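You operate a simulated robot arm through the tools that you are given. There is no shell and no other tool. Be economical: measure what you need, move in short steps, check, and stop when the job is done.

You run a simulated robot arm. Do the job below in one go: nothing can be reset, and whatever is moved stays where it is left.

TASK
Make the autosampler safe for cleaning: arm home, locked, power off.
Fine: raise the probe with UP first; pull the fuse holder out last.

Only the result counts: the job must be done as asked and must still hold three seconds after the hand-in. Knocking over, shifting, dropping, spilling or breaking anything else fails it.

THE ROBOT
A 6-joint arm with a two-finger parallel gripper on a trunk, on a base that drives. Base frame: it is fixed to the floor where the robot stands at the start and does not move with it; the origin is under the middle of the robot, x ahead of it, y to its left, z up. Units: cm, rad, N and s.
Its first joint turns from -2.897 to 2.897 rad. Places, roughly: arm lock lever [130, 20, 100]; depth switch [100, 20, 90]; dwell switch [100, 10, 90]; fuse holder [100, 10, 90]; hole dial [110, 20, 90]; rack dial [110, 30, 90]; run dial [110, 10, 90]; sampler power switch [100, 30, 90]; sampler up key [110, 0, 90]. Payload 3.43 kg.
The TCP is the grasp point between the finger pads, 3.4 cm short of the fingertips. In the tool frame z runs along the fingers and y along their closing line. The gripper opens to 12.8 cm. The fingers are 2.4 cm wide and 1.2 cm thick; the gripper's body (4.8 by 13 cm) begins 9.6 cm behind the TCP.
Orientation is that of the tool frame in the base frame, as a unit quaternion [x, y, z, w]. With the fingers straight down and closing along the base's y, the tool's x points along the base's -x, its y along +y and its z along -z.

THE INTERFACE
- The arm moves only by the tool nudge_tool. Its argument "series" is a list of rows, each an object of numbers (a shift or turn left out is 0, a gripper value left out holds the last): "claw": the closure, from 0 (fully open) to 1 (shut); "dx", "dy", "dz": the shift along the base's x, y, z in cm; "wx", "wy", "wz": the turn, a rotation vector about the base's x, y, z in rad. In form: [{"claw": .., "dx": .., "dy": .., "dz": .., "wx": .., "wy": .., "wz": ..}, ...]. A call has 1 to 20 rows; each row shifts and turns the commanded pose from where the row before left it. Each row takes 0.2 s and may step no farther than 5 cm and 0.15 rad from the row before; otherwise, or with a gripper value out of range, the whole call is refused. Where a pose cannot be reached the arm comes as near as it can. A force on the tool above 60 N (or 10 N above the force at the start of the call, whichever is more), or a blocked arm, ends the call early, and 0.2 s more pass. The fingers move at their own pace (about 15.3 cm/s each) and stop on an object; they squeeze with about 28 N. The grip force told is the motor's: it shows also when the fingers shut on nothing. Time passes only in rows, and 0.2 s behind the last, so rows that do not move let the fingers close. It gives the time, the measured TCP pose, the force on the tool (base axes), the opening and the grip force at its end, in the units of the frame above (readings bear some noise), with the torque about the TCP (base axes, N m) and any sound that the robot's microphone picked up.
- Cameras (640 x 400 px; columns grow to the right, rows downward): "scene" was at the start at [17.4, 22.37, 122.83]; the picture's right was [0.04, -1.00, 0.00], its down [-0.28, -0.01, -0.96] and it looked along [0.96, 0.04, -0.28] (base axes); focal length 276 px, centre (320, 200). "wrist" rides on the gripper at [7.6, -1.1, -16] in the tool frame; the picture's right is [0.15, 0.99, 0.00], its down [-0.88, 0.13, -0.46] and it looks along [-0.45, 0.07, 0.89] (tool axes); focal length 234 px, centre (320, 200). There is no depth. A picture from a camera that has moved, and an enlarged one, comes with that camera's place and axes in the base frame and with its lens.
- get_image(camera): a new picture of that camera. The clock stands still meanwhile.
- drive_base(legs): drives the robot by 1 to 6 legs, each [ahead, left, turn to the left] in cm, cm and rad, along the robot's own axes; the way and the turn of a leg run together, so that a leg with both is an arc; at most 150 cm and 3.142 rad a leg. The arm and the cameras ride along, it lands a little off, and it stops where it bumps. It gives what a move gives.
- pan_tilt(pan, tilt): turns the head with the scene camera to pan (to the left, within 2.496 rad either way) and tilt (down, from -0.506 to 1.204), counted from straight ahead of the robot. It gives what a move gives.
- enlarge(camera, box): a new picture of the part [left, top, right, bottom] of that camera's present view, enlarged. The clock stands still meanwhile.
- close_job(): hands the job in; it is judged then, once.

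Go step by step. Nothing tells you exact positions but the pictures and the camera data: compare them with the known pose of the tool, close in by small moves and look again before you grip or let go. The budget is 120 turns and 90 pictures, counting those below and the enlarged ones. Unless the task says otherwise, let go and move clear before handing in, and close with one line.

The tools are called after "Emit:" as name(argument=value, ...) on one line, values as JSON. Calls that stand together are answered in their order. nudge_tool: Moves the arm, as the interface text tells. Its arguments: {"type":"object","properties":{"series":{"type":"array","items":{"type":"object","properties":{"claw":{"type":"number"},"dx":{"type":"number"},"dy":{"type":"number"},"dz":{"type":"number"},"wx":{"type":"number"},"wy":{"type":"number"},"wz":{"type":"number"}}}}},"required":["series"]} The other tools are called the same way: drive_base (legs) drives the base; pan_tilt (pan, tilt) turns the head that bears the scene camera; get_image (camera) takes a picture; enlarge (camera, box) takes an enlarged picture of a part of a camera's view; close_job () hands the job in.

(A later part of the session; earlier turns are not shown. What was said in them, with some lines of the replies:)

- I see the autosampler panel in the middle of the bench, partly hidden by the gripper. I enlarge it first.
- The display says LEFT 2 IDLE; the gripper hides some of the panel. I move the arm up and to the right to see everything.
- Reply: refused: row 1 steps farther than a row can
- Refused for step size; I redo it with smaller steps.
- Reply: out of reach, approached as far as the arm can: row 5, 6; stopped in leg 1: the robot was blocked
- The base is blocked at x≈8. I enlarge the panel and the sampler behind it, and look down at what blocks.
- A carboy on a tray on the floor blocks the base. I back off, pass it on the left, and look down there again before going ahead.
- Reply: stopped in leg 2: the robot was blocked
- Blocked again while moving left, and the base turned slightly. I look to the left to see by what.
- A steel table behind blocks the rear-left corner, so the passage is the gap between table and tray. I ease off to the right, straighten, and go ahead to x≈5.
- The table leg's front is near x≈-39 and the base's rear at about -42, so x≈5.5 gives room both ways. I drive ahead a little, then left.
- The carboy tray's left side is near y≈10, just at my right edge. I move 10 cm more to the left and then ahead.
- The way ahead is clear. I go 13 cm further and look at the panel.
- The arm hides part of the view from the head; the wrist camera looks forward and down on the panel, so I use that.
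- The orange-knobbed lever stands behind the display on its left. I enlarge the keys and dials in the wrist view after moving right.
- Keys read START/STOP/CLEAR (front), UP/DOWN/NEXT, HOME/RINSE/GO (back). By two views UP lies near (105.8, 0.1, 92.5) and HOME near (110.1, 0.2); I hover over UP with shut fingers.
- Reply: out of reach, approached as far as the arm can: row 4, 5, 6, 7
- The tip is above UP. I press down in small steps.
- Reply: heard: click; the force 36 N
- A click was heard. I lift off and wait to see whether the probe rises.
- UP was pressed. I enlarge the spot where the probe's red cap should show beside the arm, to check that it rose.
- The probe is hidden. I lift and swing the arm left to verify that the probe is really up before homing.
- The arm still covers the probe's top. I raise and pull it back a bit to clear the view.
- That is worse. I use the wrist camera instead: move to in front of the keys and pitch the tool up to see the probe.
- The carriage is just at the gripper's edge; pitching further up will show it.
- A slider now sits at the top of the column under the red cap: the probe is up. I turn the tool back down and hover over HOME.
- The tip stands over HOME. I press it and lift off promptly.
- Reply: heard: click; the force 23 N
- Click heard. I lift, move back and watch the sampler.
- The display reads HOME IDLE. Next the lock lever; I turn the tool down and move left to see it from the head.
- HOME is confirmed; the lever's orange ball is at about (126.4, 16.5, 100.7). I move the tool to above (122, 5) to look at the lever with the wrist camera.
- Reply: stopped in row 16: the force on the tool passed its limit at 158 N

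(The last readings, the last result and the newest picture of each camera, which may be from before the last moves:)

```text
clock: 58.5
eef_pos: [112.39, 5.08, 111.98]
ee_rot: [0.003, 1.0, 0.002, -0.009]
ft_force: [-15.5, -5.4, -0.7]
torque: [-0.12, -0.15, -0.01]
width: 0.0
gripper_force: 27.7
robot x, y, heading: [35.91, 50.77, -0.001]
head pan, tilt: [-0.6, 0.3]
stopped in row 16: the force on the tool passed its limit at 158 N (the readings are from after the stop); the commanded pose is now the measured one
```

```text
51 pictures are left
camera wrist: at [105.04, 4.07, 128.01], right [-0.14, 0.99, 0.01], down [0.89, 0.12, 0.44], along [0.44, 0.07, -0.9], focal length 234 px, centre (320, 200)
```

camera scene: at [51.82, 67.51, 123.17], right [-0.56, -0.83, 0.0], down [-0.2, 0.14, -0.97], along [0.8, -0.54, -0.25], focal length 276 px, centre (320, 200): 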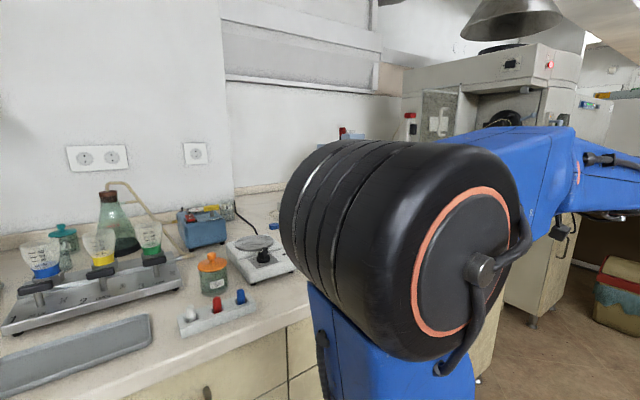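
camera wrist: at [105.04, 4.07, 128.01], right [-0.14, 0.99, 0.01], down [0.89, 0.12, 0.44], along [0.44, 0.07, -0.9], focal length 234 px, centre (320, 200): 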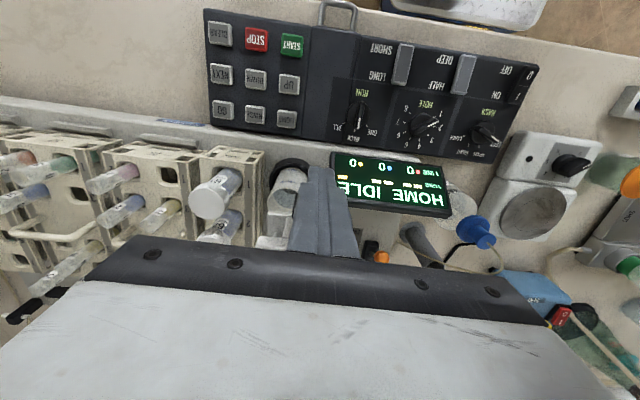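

I struck something around x≈117, probably the sampler's raised column at its home position. I back off and check that nothing moved.

Emit:
nudge_tool(series=[{"dx": -3}, {"dx": -5}, {"dx": -5}, {"dx": -5}, {"dx": -5}, {}])

Emit:
nudge_tool(series=[{"dy": 5}, {"dy": 5}, {"dy": 5}, {"dy": 5}, {"dy": 5}, {"dy": 5}, {"dy": 5}, {"dy": 5}])

Emit:
enlarge(camera="scene", box=[280, 90, 440, 240])

```text
clock: 59.9
eef_pos: [89.66, 5.39, 111.65]
ee_rot: [0.002, 1.0, 0.002, -0.008]
ft_force: [0.4, 0.0, -0.7]
torque: [-0.01, -0.01, 0.02]
width: 0.01
gripper_force: 28.3
robot x, y, heading: [35.91, 50.92, 0.007]
head pan, tilt: [-0.6, 0.3]
```

```text
clock: 61.6
eef_pos: [89.24, 45.41, 112.2]
ee_rot: [0.003, 1.0, 0.002, -0.007]
ft_force: [-0.4, -0.1, -0.2]
torque: [-0.02, 0.03, 0.01]
width: 0.02
gripper_force: 28.9
robot x, y, heading: [35.74, 50.91, 0.0]
head pan, tilt: [-0.6, 0.3]
```

```text
2.67 times, centred on (360, 165) of scene
camera zoom: at [51.81, 67.51, 122.69], right [-0.56, -0.83, 0.0], down [-0.24, 0.17, -0.96], along [0.79, -0.54, -0.3], focal length 735 px, centre (213, 293)
```

zoom: 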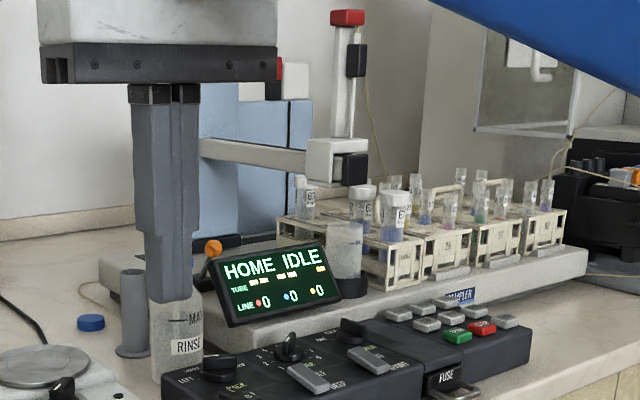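

Nothing moved: the column at home is at about (120, 2), and display, beaker and carriage look as before. I look at the lever from its left, with the tool at (118, 25, 112).

Emit:
nudge_tool(series=[{"dy": -5}, {"dy": -5}, {"dy": -5}, {"dy": -5}, {"dx": 5}, {"dx": 5}, {"dx": 5}, {"dx": 5}, {"dx": 5}, {"dx": 3.7}, {}])

Emit:
get_image(camera="wrist")

Emit:
enlarge(camera="wrist", box=[160, 140, 320, 240])

```text
clock: 64.0
eef_pos: [118.26, 25.19, 111.66]
ee_rot: [0.002, 1.0, 0.002, -0.008]
ft_force: [-0.5, -0.1, -0.9]
torque: [0.0, 0.02, -0.05]
width: 0.0
gripper_force: 28.2
robot x, y, heading: [36.36, 50.8, 0.004]
head pan, tilt: [-0.6, 0.3]
```

```text
49 pictures are left
camera wrist: at [110.83, 24.06, 127.85], right [-0.14, 0.99, 0.01], down [0.89, 0.12, 0.44], along [0.44, 0.07, -0.9], focal length 234 px, centre (320, 200)
```

wrist: 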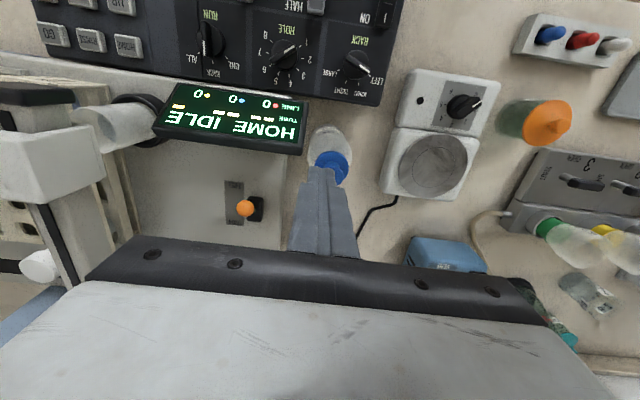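

```text
4.00 times, centred on (240, 190) of wrist
camera zoom: at [110.83, 24.06, 127.85], right [-0.14, 0.99, 0.01], down [0.89, 0.12, 0.44], along [0.44, 0.07, -0.9], focal length 937 px, centre (640, 240)
```

zoom: 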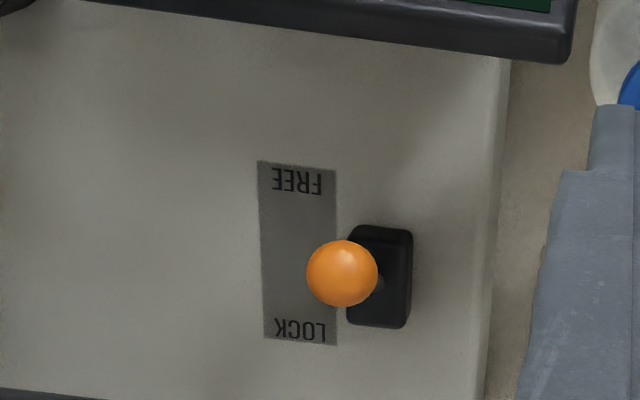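

The lever leans toward FREE (front); LOCK is at the back, so the ball must go from x≈126.6 to about 135. I roll the tool a little so that its body keeps clear of the sampler's carriage, and come down in front of the ball.

Emit:
nudge_tool(series=[{"wx": -0.15}, {"wx": -0.15}, {"dx": 4.2}, {"dy": -4}, {"dy": -3.5}, {"dz": -2}, {"dz": -2}, {}])

Emit:
get_image(camera="wrist")

Emit:
get_image(camera="scene")

```text
clock: 65.8
eef_pos: [122.46, 17.72, 107.79]
ee_rot: [0.003, 0.989, -0.148, -0.007]
ft_force: [0.1, 0.4, -0.1]
torque: [-0.02, -0.03, 0.01]
width: 0.0
gripper_force: 27.9
robot x, y, heading: [36.3, 50.6, -0.001]
head pan, tilt: [-0.6, 0.3]
```

```text
47 pictures are left
camera wrist: at [115.06, 21.46, 123.44], right [-0.14, 0.95, -0.29], down [0.89, 0.25, 0.39], along [0.44, -0.2, -0.88], focal length 234 px, centre (320, 200)
```

wrist: 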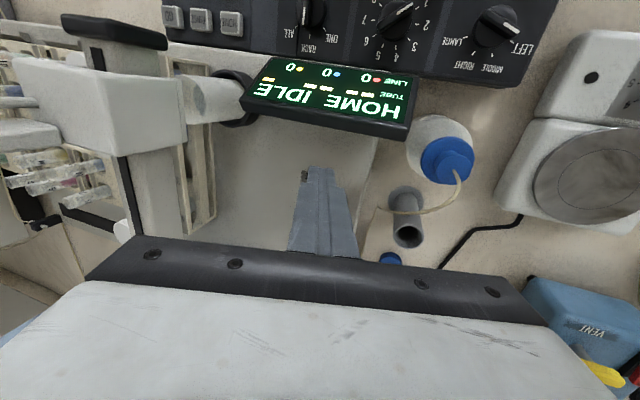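

```text
46 pictures are left
camera scene: at [51.82, 67.51, 122.69], right [-0.56, -0.83, 0.0], down [-0.24, 0.17, -0.96], along [0.79, -0.54, -0.3], focal length 276 px, centre (320, 200)
```

scene: 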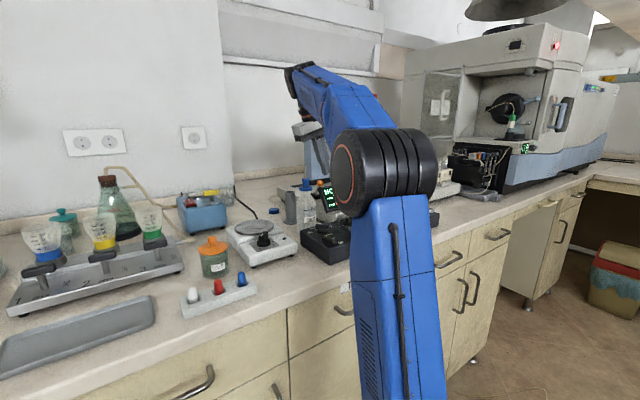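

The tip clears the display. I check tip against ball from the head before descending.

Emit:
enlarge(camera="scene", box=[290, 110, 360, 220])

```text
3.64 times, centred on (325, 165) of scene
camera zoom: at [51.82, 67.51, 122.69], right [-0.56, -0.83, 0.0], down [-0.24, 0.17, -0.96], along [0.79, -0.54, -0.3], focal length 1002 px, centre (302, 327)
```

zoom: 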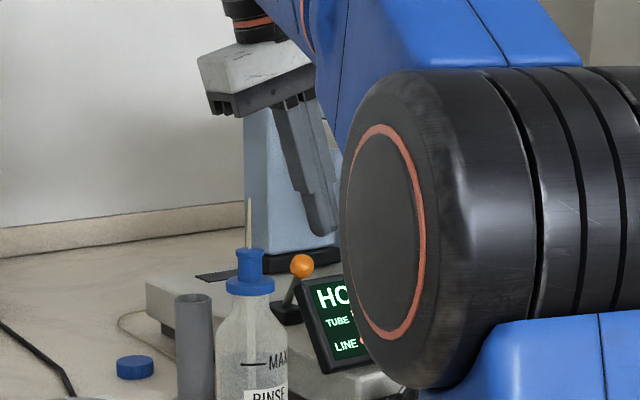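

Tip and ball agree with my estimates. I descend 5 cm in front of the ball and push it back in small steps.

Emit:
nudge_tool(series=[{"dz": -2.5}, {"dz": -2.5}, {"dx": 1}, {"dx": 1}, {"dx": 1}, {"dx": 1}, {"dx": 1}, {"dx": 1}, {"dx": 1}, {"dx": 1}, {}])

Emit:
enlarge(camera="scene", box=[290, 110, 360, 220])

```text
clock: 68.2
eef_pos: [130.61, 17.71, 103.06]
ee_rot: [0.002, 0.989, -0.148, -0.008]
ft_force: [-1.8, 0.9, 0.5]
torque: [-0.01, 0.02, -0.04]
width: 0.02
gripper_force: 28.0
robot x, y, heading: [36.09, 50.69, 0.005]
head pan, tilt: [-0.6, 0.3]
```

```text
3.64 times, centred on (325, 165) of scene
camera zoom: at [51.8, 67.51, 122.69], right [-0.56, -0.83, 0.0], down [-0.24, 0.17, -0.96], along [0.79, -0.54, -0.3], focal length 1002 px, centre (302, 327)
```

zoom: 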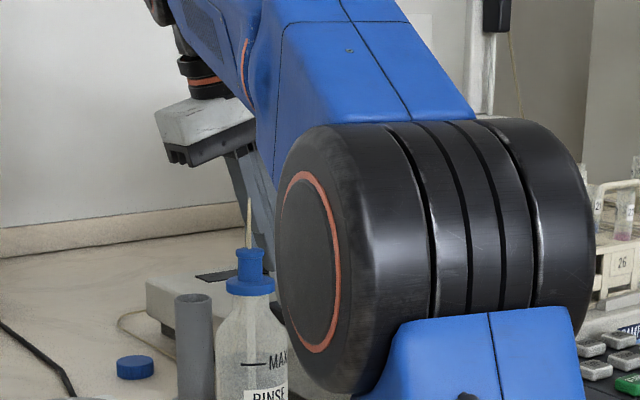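

The lever yields. I push on until it stops.

Emit:
nudge_tool(series=[{"dx": 0.8}, {"dx": 0.8}, {"dx": 0.6}, {"dx": 0.6}, {}])

```text
clock: 68.7
eef_pos: [130.67, 17.73, 102.84]
ee_rot: [0.005, 0.989, -0.147, -0.013]
ft_force: [-18.4, 2.5, 2.0]
torque: [-0.02, 0.5, -0.15]
width: 0.01
gripper_force: 27.8
robot x, y, heading: [35.79, 50.88, 0.004]
head pan, tilt: [-0.6, 0.3]
stopped in row 2: the force on the tool passed its limit at 73 N (the readings are from after the stop); the commanded pose is now the measured one
```

It met a firm stop at x≈131. I back off, rise and look.

Emit:
nudge_tool(series=[{"dx": -3}, {"dx": -4}, {"dx": -1.5}, {"dz": 4}, {"dz": 4}, {"dz": 1, "dy": 3}, {"dy": 4.5, "dx": -3}, {"dx": -2}, {}])

Emit:
enlarge(camera="wrist", box=[160, 140, 320, 240])

Emit:
get_image(camera="wrist")

```text
refused: row 7 steps farther than a row can; nothing moved
```

```text
4.00 times, centred on (240, 190) of wrist
camera zoom: at [123.45, 21.43, 118.69], right [-0.14, 0.95, -0.28], down [0.89, 0.24, 0.38], along [0.43, -0.2, -0.88], focal length 937 px, centre (640, 240)
```

zoom: 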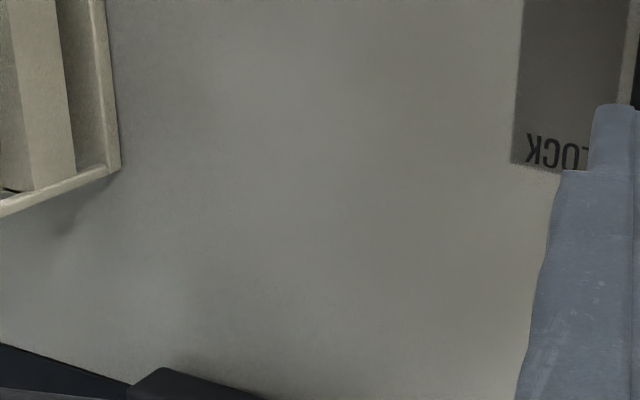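

```text
42 pictures are left
camera wrist: at [123.45, 21.43, 118.69], right [-0.14, 0.95, -0.28], down [0.89, 0.24, 0.38], along [0.43, -0.2, -0.88], focal length 234 px, centre (320, 200)
```

wrist: 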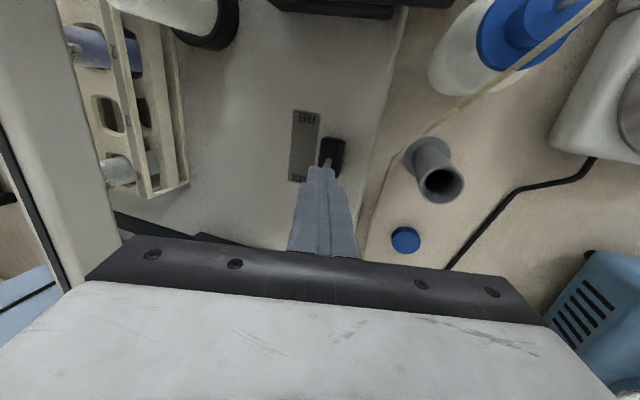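

Step too long; I redo the retreat and look.

Emit:
nudge_tool(series=[{"dx": -3}, {"dx": -4}, {"dx": -1.5}, {"dz": 4}, {"dz": 4}, {"dz": 1, "dy": 3}, {"dy": 4.5}, {"dx": -3}, {"dx": -1.5}, {}])

Emit:
get_image(camera="wrist")

Emit:
enlarge(camera="wrist", box=[160, 140, 320, 240])

```text
clock: 70.9
eef_pos: [117.8, 25.13, 111.81]
ee_rot: [0.005, 0.989, -0.147, -0.013]
ft_force: [0.2, -0.5, 0.4]
torque: [0.01, 0.02, -0.03]
width: 0.0
gripper_force: 28.4
robot x, y, heading: [35.79, 50.88, 0.004]
head pan, tilt: [-0.6, 0.3]
```

```text
41 pictures are left
camera wrist: at [110.63, 28.86, 127.53], right [-0.14, 0.95, -0.28], down [0.89, 0.25, 0.38], along [0.43, -0.2, -0.88], focal length 234 px, centre (320, 200)
```

wrist: 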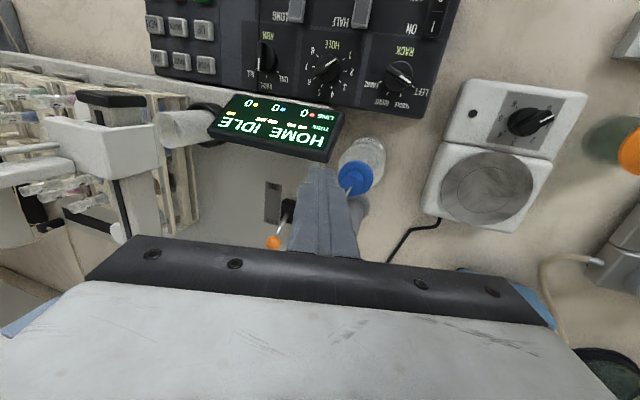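

```text
4.00 times, centred on (240, 190) of wrist
camera zoom: at [110.63, 28.86, 127.53], right [-0.14, 0.95, -0.28], down [0.89, 0.25, 0.38], along [0.43, -0.2, -0.88], focal length 937 px, centre (640, 240)
```

zoom: 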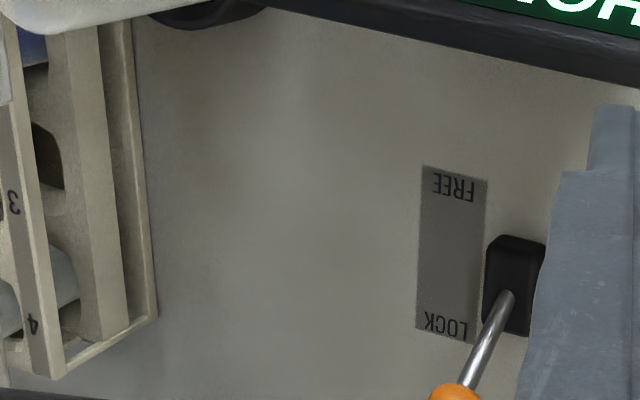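

The lever is fully at LOCK, and HOME still shows. Next the power rocker at the panel's front left, whose front (0) end is near (100.6, 31.7); I square the tool and hover there.

Emit:
nudge_tool(series=[{"dx": -5}, {"dx": -5}, {"dx": -5}, {"dx": -4}, {"wx": 0.15}, {"wx": 0.15}, {"dy": 4}, {"dy": 2.5}, {"dz": -4}, {"dz": -4}, {}])

Emit:
get_image(camera="wrist")

Emit:
enlarge(camera="wrist", box=[240, 80, 400, 220])

```text
clock: 73.3
eef_pos: [98.83, 31.65, 103.89]
ee_rot: [0.003, 1.0, 0.003, -0.013]
ft_force: [-0.7, 0.8, 0.6]
torque: [0.01, -0.02, 0.03]
width: 0.0
gripper_force: 27.7
robot x, y, heading: [35.75, 50.7, 0.008]
head pan, tilt: [-0.6, 0.3]
```

```text
39 pictures are left
camera wrist: at [91.67, 30.54, 119.99], right [-0.14, 0.99, 0.01], down [0.89, 0.12, 0.43], along [0.43, 0.07, -0.9], focal length 234 px, centre (320, 200)
```

wrist: 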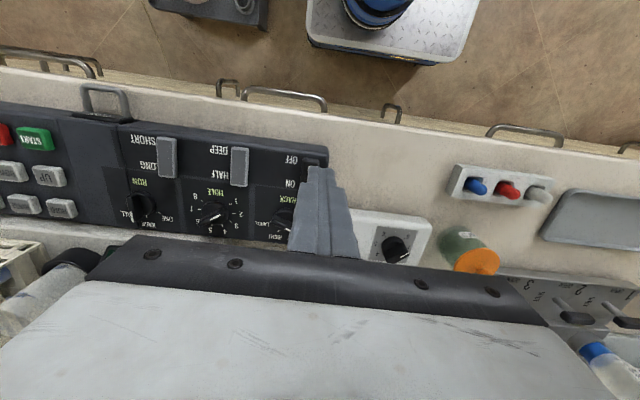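

```text
2.86 times, centred on (320, 150) of wrist
camera zoom: at [91.67, 30.54, 119.99], right [-0.14, 0.99, 0.01], down [0.89, 0.12, 0.43], along [0.43, 0.07, -0.9], focal length 669 px, centre (320, 343)
```

zoom: 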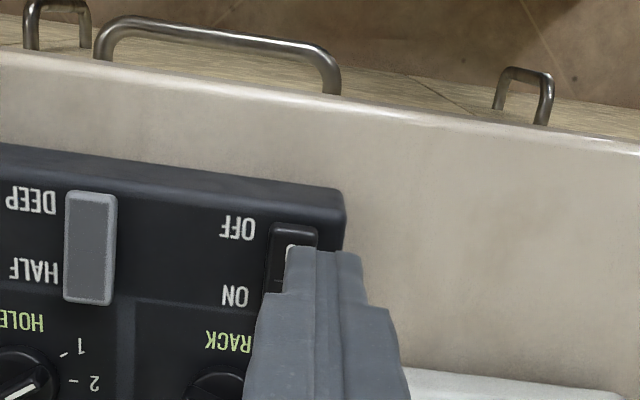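

The rocker's front end is at about (100.2, 30.9). I shift there and press down gently.

Emit:
nudge_tool(series=[{"dx": 1.4, "dy": -0.75}, {"dz": -3}, {"dz": -2.5}, {"dz": -1}, {"dz": -0.6}, {"dz": -0.6}, {"dz": -0.5}, {}])

Emit:
enlarge(camera="wrist", box=[240, 80, 400, 220])

```text
clock: 74.5
eef_pos: [100.1, 30.87, 97.28]
ee_rot: [0.003, 1.0, 0.001, -0.008]
ft_force: [-5.0, 3.3, 20.3]
torque: [0.11, -0.13, -0.1]
width: 0.0
gripper_force: 28.3
robot x, y, heading: [36.11, 50.73, 0.007]
head pan, tilt: [-0.6, 0.3]
stopped in row 6: the force on the tool passed its limit at 76 N (the readings are from after the stop); the commanded pose is now the measured one
```

```text
2.86 times, centred on (320, 150) of wrist
camera zoom: at [92.74, 29.89, 113.39], right [-0.14, 0.99, 0.0], down [0.89, 0.12, 0.44], along [0.44, 0.07, -0.9], focal length 669 px, centre (320, 343)
```

zoom: 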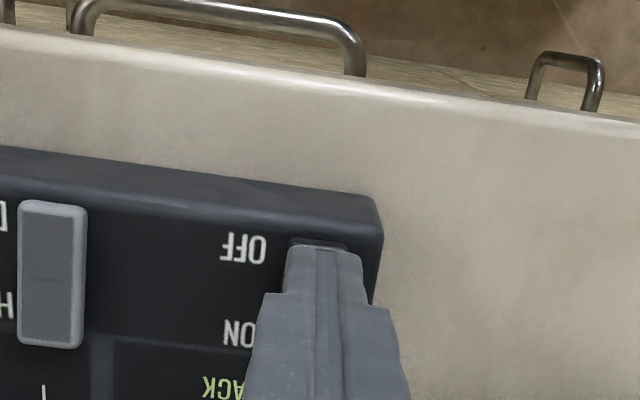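

No click: the finger straddles the rocker's pivot, as the rocker stands higher than I took it to. I lift, shift 1.3 cm to the front and press again.

Emit:
nudge_tool(series=[{"dz": 1.5}, {"dx": -1.3, "dy": 0.1}, {"dz": -0.8}, {"dz": -0.5}, {"dz": -0.4}, {"dz": -0.3}, {"dz": -0.3}, {"dz": -0.3}, {}])

Emit:
enlarge(camera="wrist", box=[240, 80, 400, 220])

```text
clock: 76.0
eef_pos: [98.93, 31.12, 97.08]
ee_rot: [0.004, 1.0, -0.001, -0.004]
ft_force: [-9.5, 2.4, 15.4]
torque: [0.11, 0.11, 0.02]
width: 0.0
gripper_force: 28.2
robot x, y, heading: [36.3, 50.78, 0.003]
head pan, tilt: [-0.6, 0.3]
stopped in row 7: the force on the tool passed its limit at 70 N (the readings are from after the stop); the commanded pose is now the measured one
```

```text
2.86 times, centred on (320, 150) of wrist
camera zoom: at [91.4, 30.08, 113.13], right [-0.14, 0.99, 0.0], down [0.88, 0.13, 0.45], along [0.44, 0.06, -0.89], focal length 669 px, centre (320, 343)
```

zoom: 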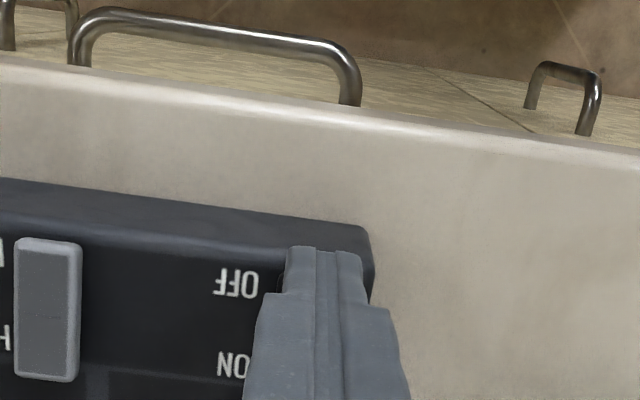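

It stops at the same height. I lift to see the rocker's state and the display.

Emit:
nudge_tool(series=[{"dz": 3}, {"dy": 5}, {"dy": 4}, {"dz": 3}, {}])

Emit:
get_image(camera="wrist")

Emit:
enlarge(camera="wrist", box=[180, 120, 300, 220])

```text
clock: 77.2
eef_pos: [98.84, 39.88, 103.11]
ee_rot: [0.003, 1.0, -0.001, -0.004]
ft_force: [-0.7, -0.2, -0.6]
torque: [-0.01, 0.01, 0.01]
width: 0.0
gripper_force: 27.9
robot x, y, heading: [36.23, 50.89, 0.008]
head pan, tilt: [-0.6, 0.3]
```

```text
35 pictures are left
camera wrist: at [91.4, 38.93, 119.06], right [-0.14, 0.99, 0.0], down [0.89, 0.12, 0.45], along [0.44, 0.06, -0.89], focal length 234 px, centre (320, 200)
```

wrist: 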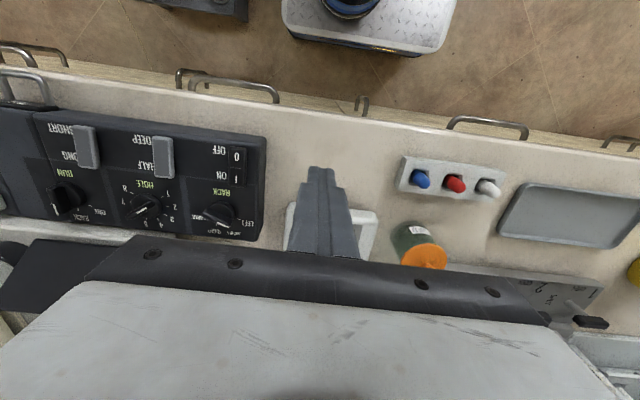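

```text
4.00 times, centred on (240, 170) of wrist
camera zoom: at [91.4, 38.93, 119.06], right [-0.14, 0.99, 0.0], down [0.89, 0.12, 0.45], along [0.44, 0.06, -0.89], focal length 937 px, centre (640, 320)
```

zoom: 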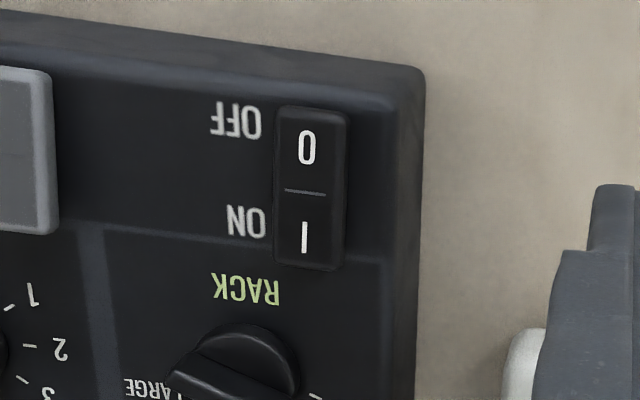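

The display looks dark now. I confirm it and the rocker from the head camera.

Emit:
enlarge(camera="scene", box=[280, 120, 440, 240])

```text
3.33 times, centred on (360, 180) of scene
camera zoom: at [51.75, 67.51, 122.69], right [-0.56, -0.83, 0.0], down [-0.24, 0.17, -0.96], along [0.79, -0.54, -0.3], focal length 918 px, centre (187, 267)
```

zoom: 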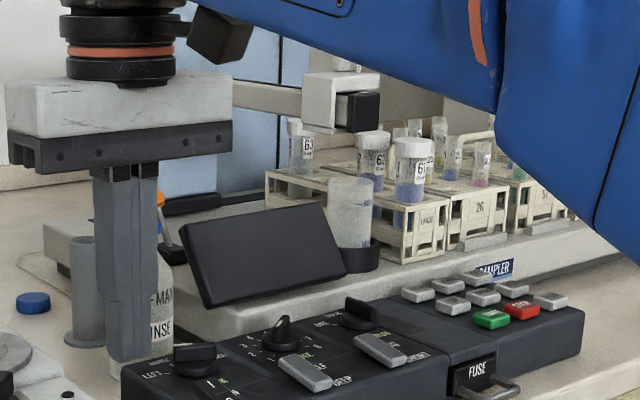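

Power is off: the display is dark, the carriage still at home. Last comes the fuse holder, whose loop handle is near (95, 6, 90); I move over there, turn the gripper 90° and open it a little.

Emit:
nudge_tool(series=[{"dz": 5}, {"dy": -5}, {"dy": -5}, {"dy": -5}, {"dy": -5}, {"dy": -5}, {"dy": -5, "dx": -1}, {"dy": -4, "dx": -1, "claw": 0.83}, {"wz": -0.15}, {"wz": -0.15}, {"wz": -0.15}, {"wz": -0.15}, {"wz": -0.15}, {"wz": -0.15}, {"wz": -0.15}, {"wz": -0.15}, {"wz": -0.15}, {"wz": -0.15}, {"wz": -0.07}])

Emit:
get_image(camera="wrist")

```text
refused: row 7 steps farther than a row can; nothing moved
```

```text
32 pictures are left
camera wrist: at [91.4, 38.93, 119.06], right [-0.14, 0.99, 0.0], down [0.89, 0.12, 0.45], along [0.44, 0.06, -0.89], focal length 234 px, centre (320, 200)
```

wrist: 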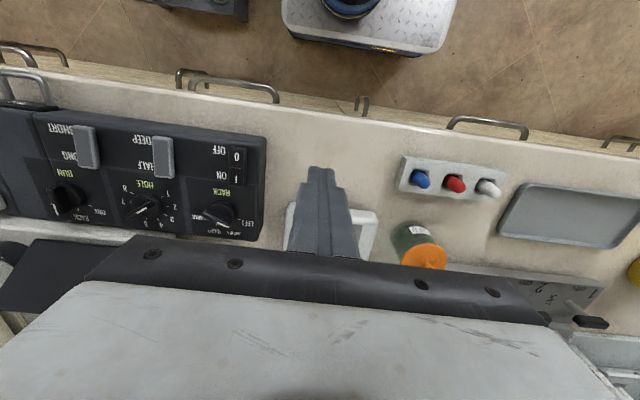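

One row was too long; I redo it.

Emit:
nudge_tool(series=[{"dz": 4.9}, {"dy": -4.9}, {"dy": -4.9}, {"dy": -4.9}, {"dy": -4.9}, {"dy": -4.9}, {"dy": -4.5, "dx": -1}, {"dy": -4.5, "dx": -1, "claw": 0.83}, {"wz": -0.15}, {"wz": -0.15}, {"wz": -0.15}, {"wz": -0.15}, {"wz": -0.15}, {"wz": -0.15}, {"wz": -0.15}, {"wz": -0.15}, {"wz": -0.15}, {"wz": -0.15}])

Emit:
get_image(camera="wrist")

```text
clock: 81.0
eef_pos: [97.04, 6.63, 107.99]
ee_rot: [0.684, 0.729, 0.003, -0.003]
ft_force: [-0.3, -0.1, -0.7]
torque: [0.03, 0.02, 0.0]
width: 2.17
gripper_force: 0.1
robot x, y, heading: [35.86, 50.77, 0.005]
head pan, tilt: [-0.6, 0.3]
```

```text
31 pictures are left
camera wrist: at [95.38, 13.95, 123.94], right [0.98, 0.21, 0.0], down [0.19, -0.87, 0.45], along [0.09, -0.44, -0.89], focal length 234 px, centre (320, 200)
```

wrist: 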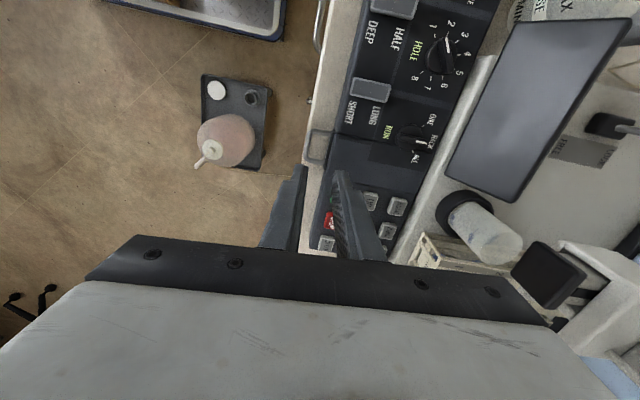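

The loop handle shows near (318, 148). I finish the turn and enlarge.

Emit:
nudge_tool(series=[{"wz": -0.064, "dz": -4}, {"dz": -3}, {}])

Emit:
enlarge(camera="wrist", box=[240, 90, 400, 230])

```text
clock: 81.8
eef_pos: [97.03, 6.48, 100.9]
ee_rot: [0.707, 0.707, 0.002, -0.005]
ft_force: [0.1, 0.1, 0.2]
torque: [0.01, 0.0, -0.01]
width: 2.18
gripper_force: 0.0
robot x, y, heading: [35.93, 50.97, 0.004]
head pan, tilt: [-0.6, 0.3]
```

```text
2.86 times, centred on (320, 160) of wrist
camera zoom: at [95.88, 13.95, 116.89], right [0.99, 0.15, 0.0], down [0.13, -0.88, 0.45], along [0.07, -0.44, -0.89], focal length 669 px, centre (320, 314)
```

zoom: 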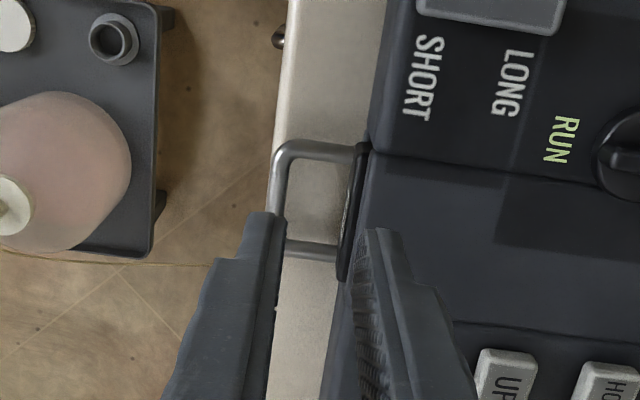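

The loop's bar is at about (95.4, 5.6, 90), with the drawer face at 98.8. I center the fingers on the bar and descend partway.

Emit:
nudge_tool(series=[{"dx": -1.5, "dy": -0.9}, {"dz": -3}, {"dz": -2.5}, {}])

Emit:
enlarge(camera="wrist", box=[240, 90, 400, 230])

```text
clock: 82.8
eef_pos: [95.26, 5.55, 95.32]
ee_rot: [0.707, 0.707, 0.003, -0.004]
ft_force: [0.4, -0.5, -0.5]
torque: [0.01, 0.01, -0.01]
width: 2.2
gripper_force: 0.1
robot x, y, heading: [36.28, 50.71, 0.003]
head pan, tilt: [-0.6, 0.3]
```

```text
2.86 times, centred on (320, 160) of wrist
camera zoom: at [94.17, 13.08, 111.39], right [0.99, 0.15, 0.0], down [0.13, -0.88, 0.45], along [0.07, -0.44, -0.89], focal length 669 px, centre (320, 314)
```

zoom: 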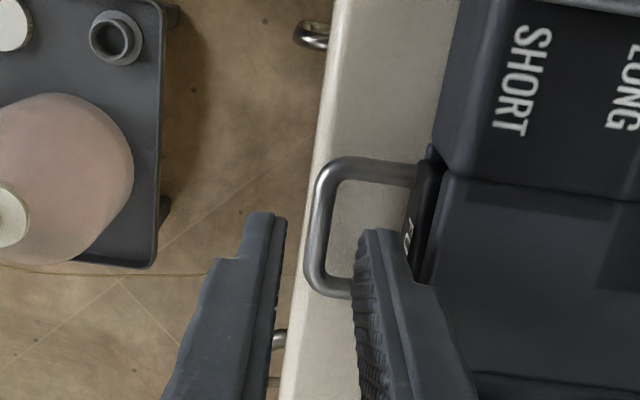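

Fingers straddle the bar well. I descend 3 cm more, watching the force, then close.

Emit:
nudge_tool(series=[{"dz": -1}, {"dz": -1}, {"dz": -0.8}, {}])

Emit:
enlarge(camera="wrist", box=[240, 90, 400, 230])

```text
clock: 83.8
eef_pos: [95.49, 5.72, 92.51]
ee_rot: [0.707, 0.707, 0.002, -0.004]
ft_force: [0.3, 0.1, -0.7]
torque: [0.02, 0.02, 0.01]
width: 2.2
gripper_force: 0.1
robot x, y, heading: [36.43, 50.89, 0.003]
head pan, tilt: [-0.6, 0.3]
```

```text
2.86 times, centred on (320, 160) of wrist
camera zoom: at [94.3, 13.14, 108.66], right [0.99, 0.15, 0.0], down [0.13, -0.88, 0.45], along [0.07, -0.44, -0.89], focal length 669 px, centre (320, 314)
```

zoom: 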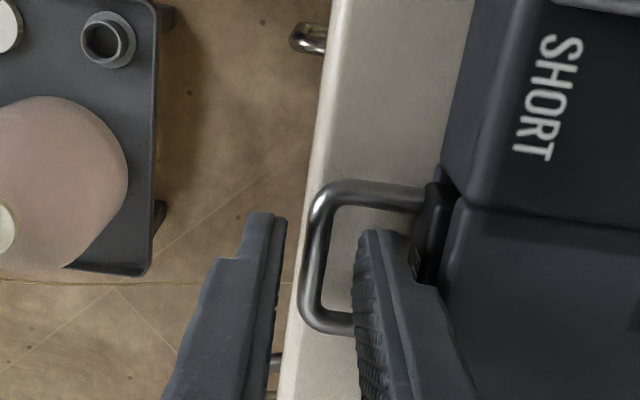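

I go 0.7 cm lower so that the bar lies well between the pads, then close.

Emit:
nudge_tool(series=[{"dz": -0.4}, {"dz": -0.3}, {"claw": 1}, {}, {}])

Emit:
enlarge(camera="wrist", box=[240, 90, 400, 230])

```text
clock: 85.0
eef_pos: [95.35, 5.65, 91.92]
ee_rot: [0.708, 0.707, 0.003, -0.004]
ft_force: [-30.3, 2.6, -4.6]
torque: [-0.39, 0.83, 0.92]
width: 0.84
gripper_force: 42.3
robot x, y, heading: [35.71, 50.89, 0.0]
head pan, tilt: [-0.6, 0.3]
```

```text
2.86 times, centred on (320, 160) of wrist
camera zoom: at [94.24, 13.11, 107.98], right [0.99, 0.15, 0.0], down [0.13, -0.88, 0.45], along [0.06, -0.44, -0.89], focal length 669 px, centre (320, 314)
```

zoom: 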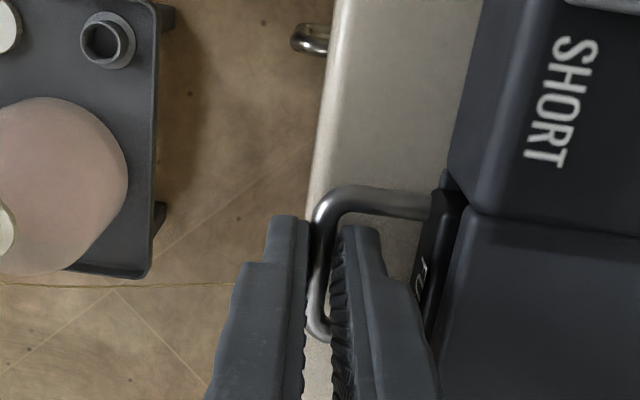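

The bar is gripped (0.84 cm). I pull straight out in small steps.

Emit:
nudge_tool(series=[{"dx": -0.5}, {"dx": -0.5}, {"dx": -0.5}, {"dx": -0.5}, {"dx": -0.5}, {"dx": -0.5}, {}])

Emit:
get_image(camera="wrist")

```text
clock: 86.6
eef_pos: [92.49, 5.69, 91.94]
ee_rot: [0.707, 0.707, 0.002, -0.004]
ft_force: [0.0, -14.3, 13.8]
torque: [-0.98, 0.04, 0.77]
width: 0.86
gripper_force: 42.7
robot x, y, heading: [35.86, 50.72, 0.009]
head pan, tilt: [-0.6, 0.3]
```

```text
26 pictures are left
camera wrist: at [91.34, 13.13, 107.97], right [0.99, 0.15, 0.0], down [0.13, -0.88, 0.45], along [0.07, -0.44, -0.89], focal length 234 px, centre (320, 200)
```

wrist: 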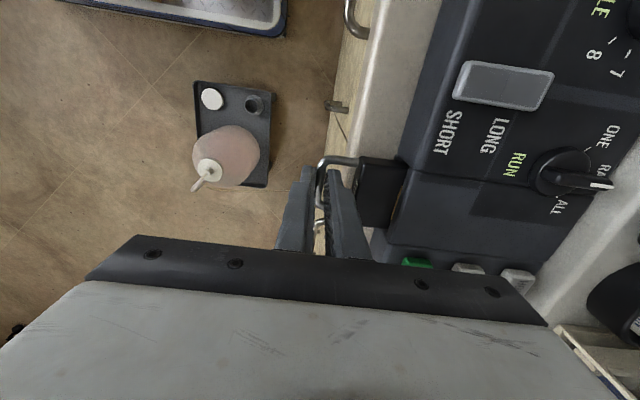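

The holder slides out, about 3 cm so far. I pull on until it stops.

Emit:
nudge_tool(series=[{"dx": -0.5}, {"dx": -0.5}, {"dx": -0.5}, {"dx": -0.5}, {"dx": -0.5}, {"dx": -0.5}, {}])

Emit:
enlarge(camera="wrist", box=[260, 100, 440, 260])

```text
clock: 87.4
eef_pos: [91.79, 5.65, 92.04]
ee_rot: [0.706, 0.709, 0.005, 0.0]
ft_force: [10.9, -1.9, -10.1]
torque: [-0.47, -0.29, 0.52]
width: 0.83
gripper_force: 42.2
robot x, y, heading: [35.93, 50.74, 0.001]
head pan, tilt: [-0.6, 0.3]
stopped in row 3: the force on the tool passed its limit at 69 N (the readings are from after the stop); the commanded pose is now the measured one
```

```text
2.50 times, centred on (350, 180) of wrist
camera zoom: at [90.51, 13.14, 107.95], right [0.99, 0.15, 0.01], down [0.13, -0.88, 0.45], along [0.07, -0.44, -0.89], focal length 585 px, centre (245, 250)
```

zoom: 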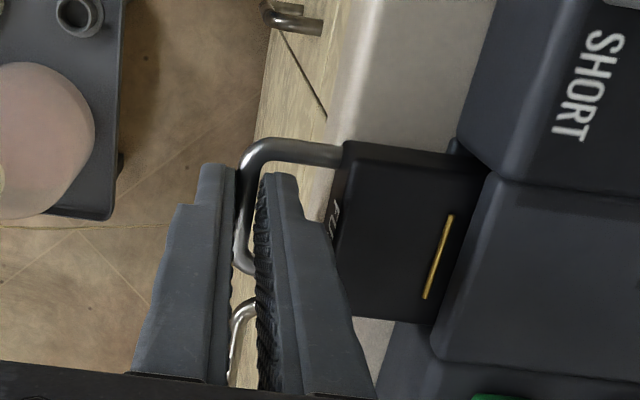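

The holder is fully out at its stop, with the contact stripe showing. I open a little, lift straight up and check.

Emit:
nudge_tool(series=[{"claw": 0.83}, {}, {"dz": 1.5}, {"dz": 3}, {"dz": 4}, {"dz": 4}, {"dy": 4.5}, {"dy": 4.5}, {"dy": 4.5}, {"dy": 4.5}, {"dy": 4.5}, {"dy": 4.5}, {}])

Emit:
get_image(camera="wrist")

Emit:
get_image(camera="scene")

```text
clock: 90.2
eef_pos: [91.7, 32.47, 104.74]
ee_rot: [0.707, 0.707, 0.005, 0.0]
ft_force: [-0.2, -0.5, 0.4]
torque: [0.04, 0.01, -0.02]
width: 2.17
gripper_force: 0.1
robot x, y, heading: [36.31, 50.78, 0.003]
head pan, tilt: [-0.6, 0.3]
```

```text
24 pictures are left
camera wrist: at [90.47, 40.05, 120.73], right [0.99, 0.15, 0.01], down [0.13, -0.88, 0.45], along [0.07, -0.44, -0.89], focal length 234 px, centre (320, 200)
```

wrist: 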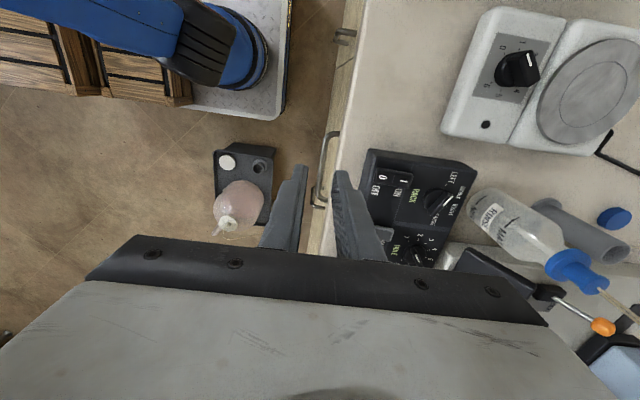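

```text
23 pictures are left
camera scene: at [51.81, 67.51, 122.69], right [-0.56, -0.83, 0.0], down [-0.24, 0.17, -0.96], along [0.79, -0.54, -0.3], focal length 276 px, centre (320, 200)
```

scene: 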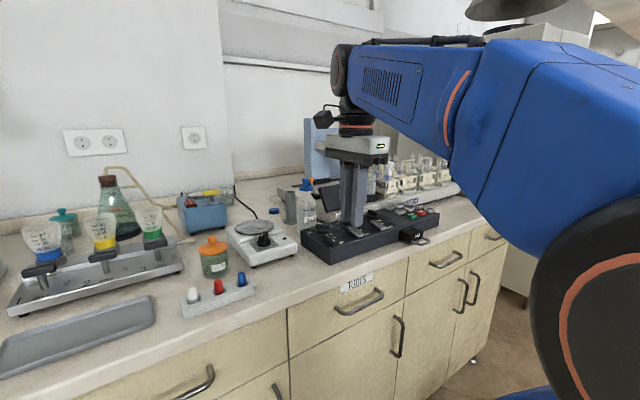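

The lever leans to LOCK and the display is dark; I take one last close look at panel and holder.

Emit:
enlarge(camera="scene", box=[280, 160, 460, 270])

```text
3.56 times, centred on (370, 215) of scene
camera zoom: at [51.81, 67.51, 122.69], right [-0.56, -0.83, 0.0], down [-0.24, 0.17, -0.96], along [0.79, -0.54, -0.3], focal length 980 px, centre (142, 147)
```

zoom: 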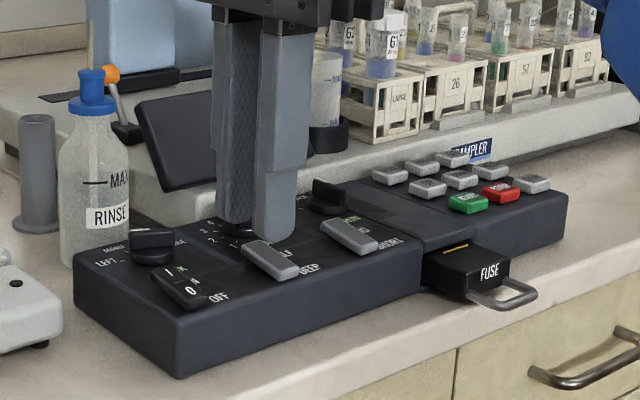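

Everything is as asked: probe up, arm home, lever at LOCK, rocker at OFF, fuse holder out, and the gripper is clear. I hand in.

Emit:
close_job()

```text
The job is handed in.
```

The autosampler is ready for cleaning: I raised the probe with UP first, then homed and locked the arm, switched the power off, and pulled the fuse holder out last. On the way the base was stopped by the floor tray with the carboy and by a table, and the gripper once hit the sampler's arm (158 N). The sampler's arm looked unmoved afterwards, but I did not check the tray or the table for a small shift.
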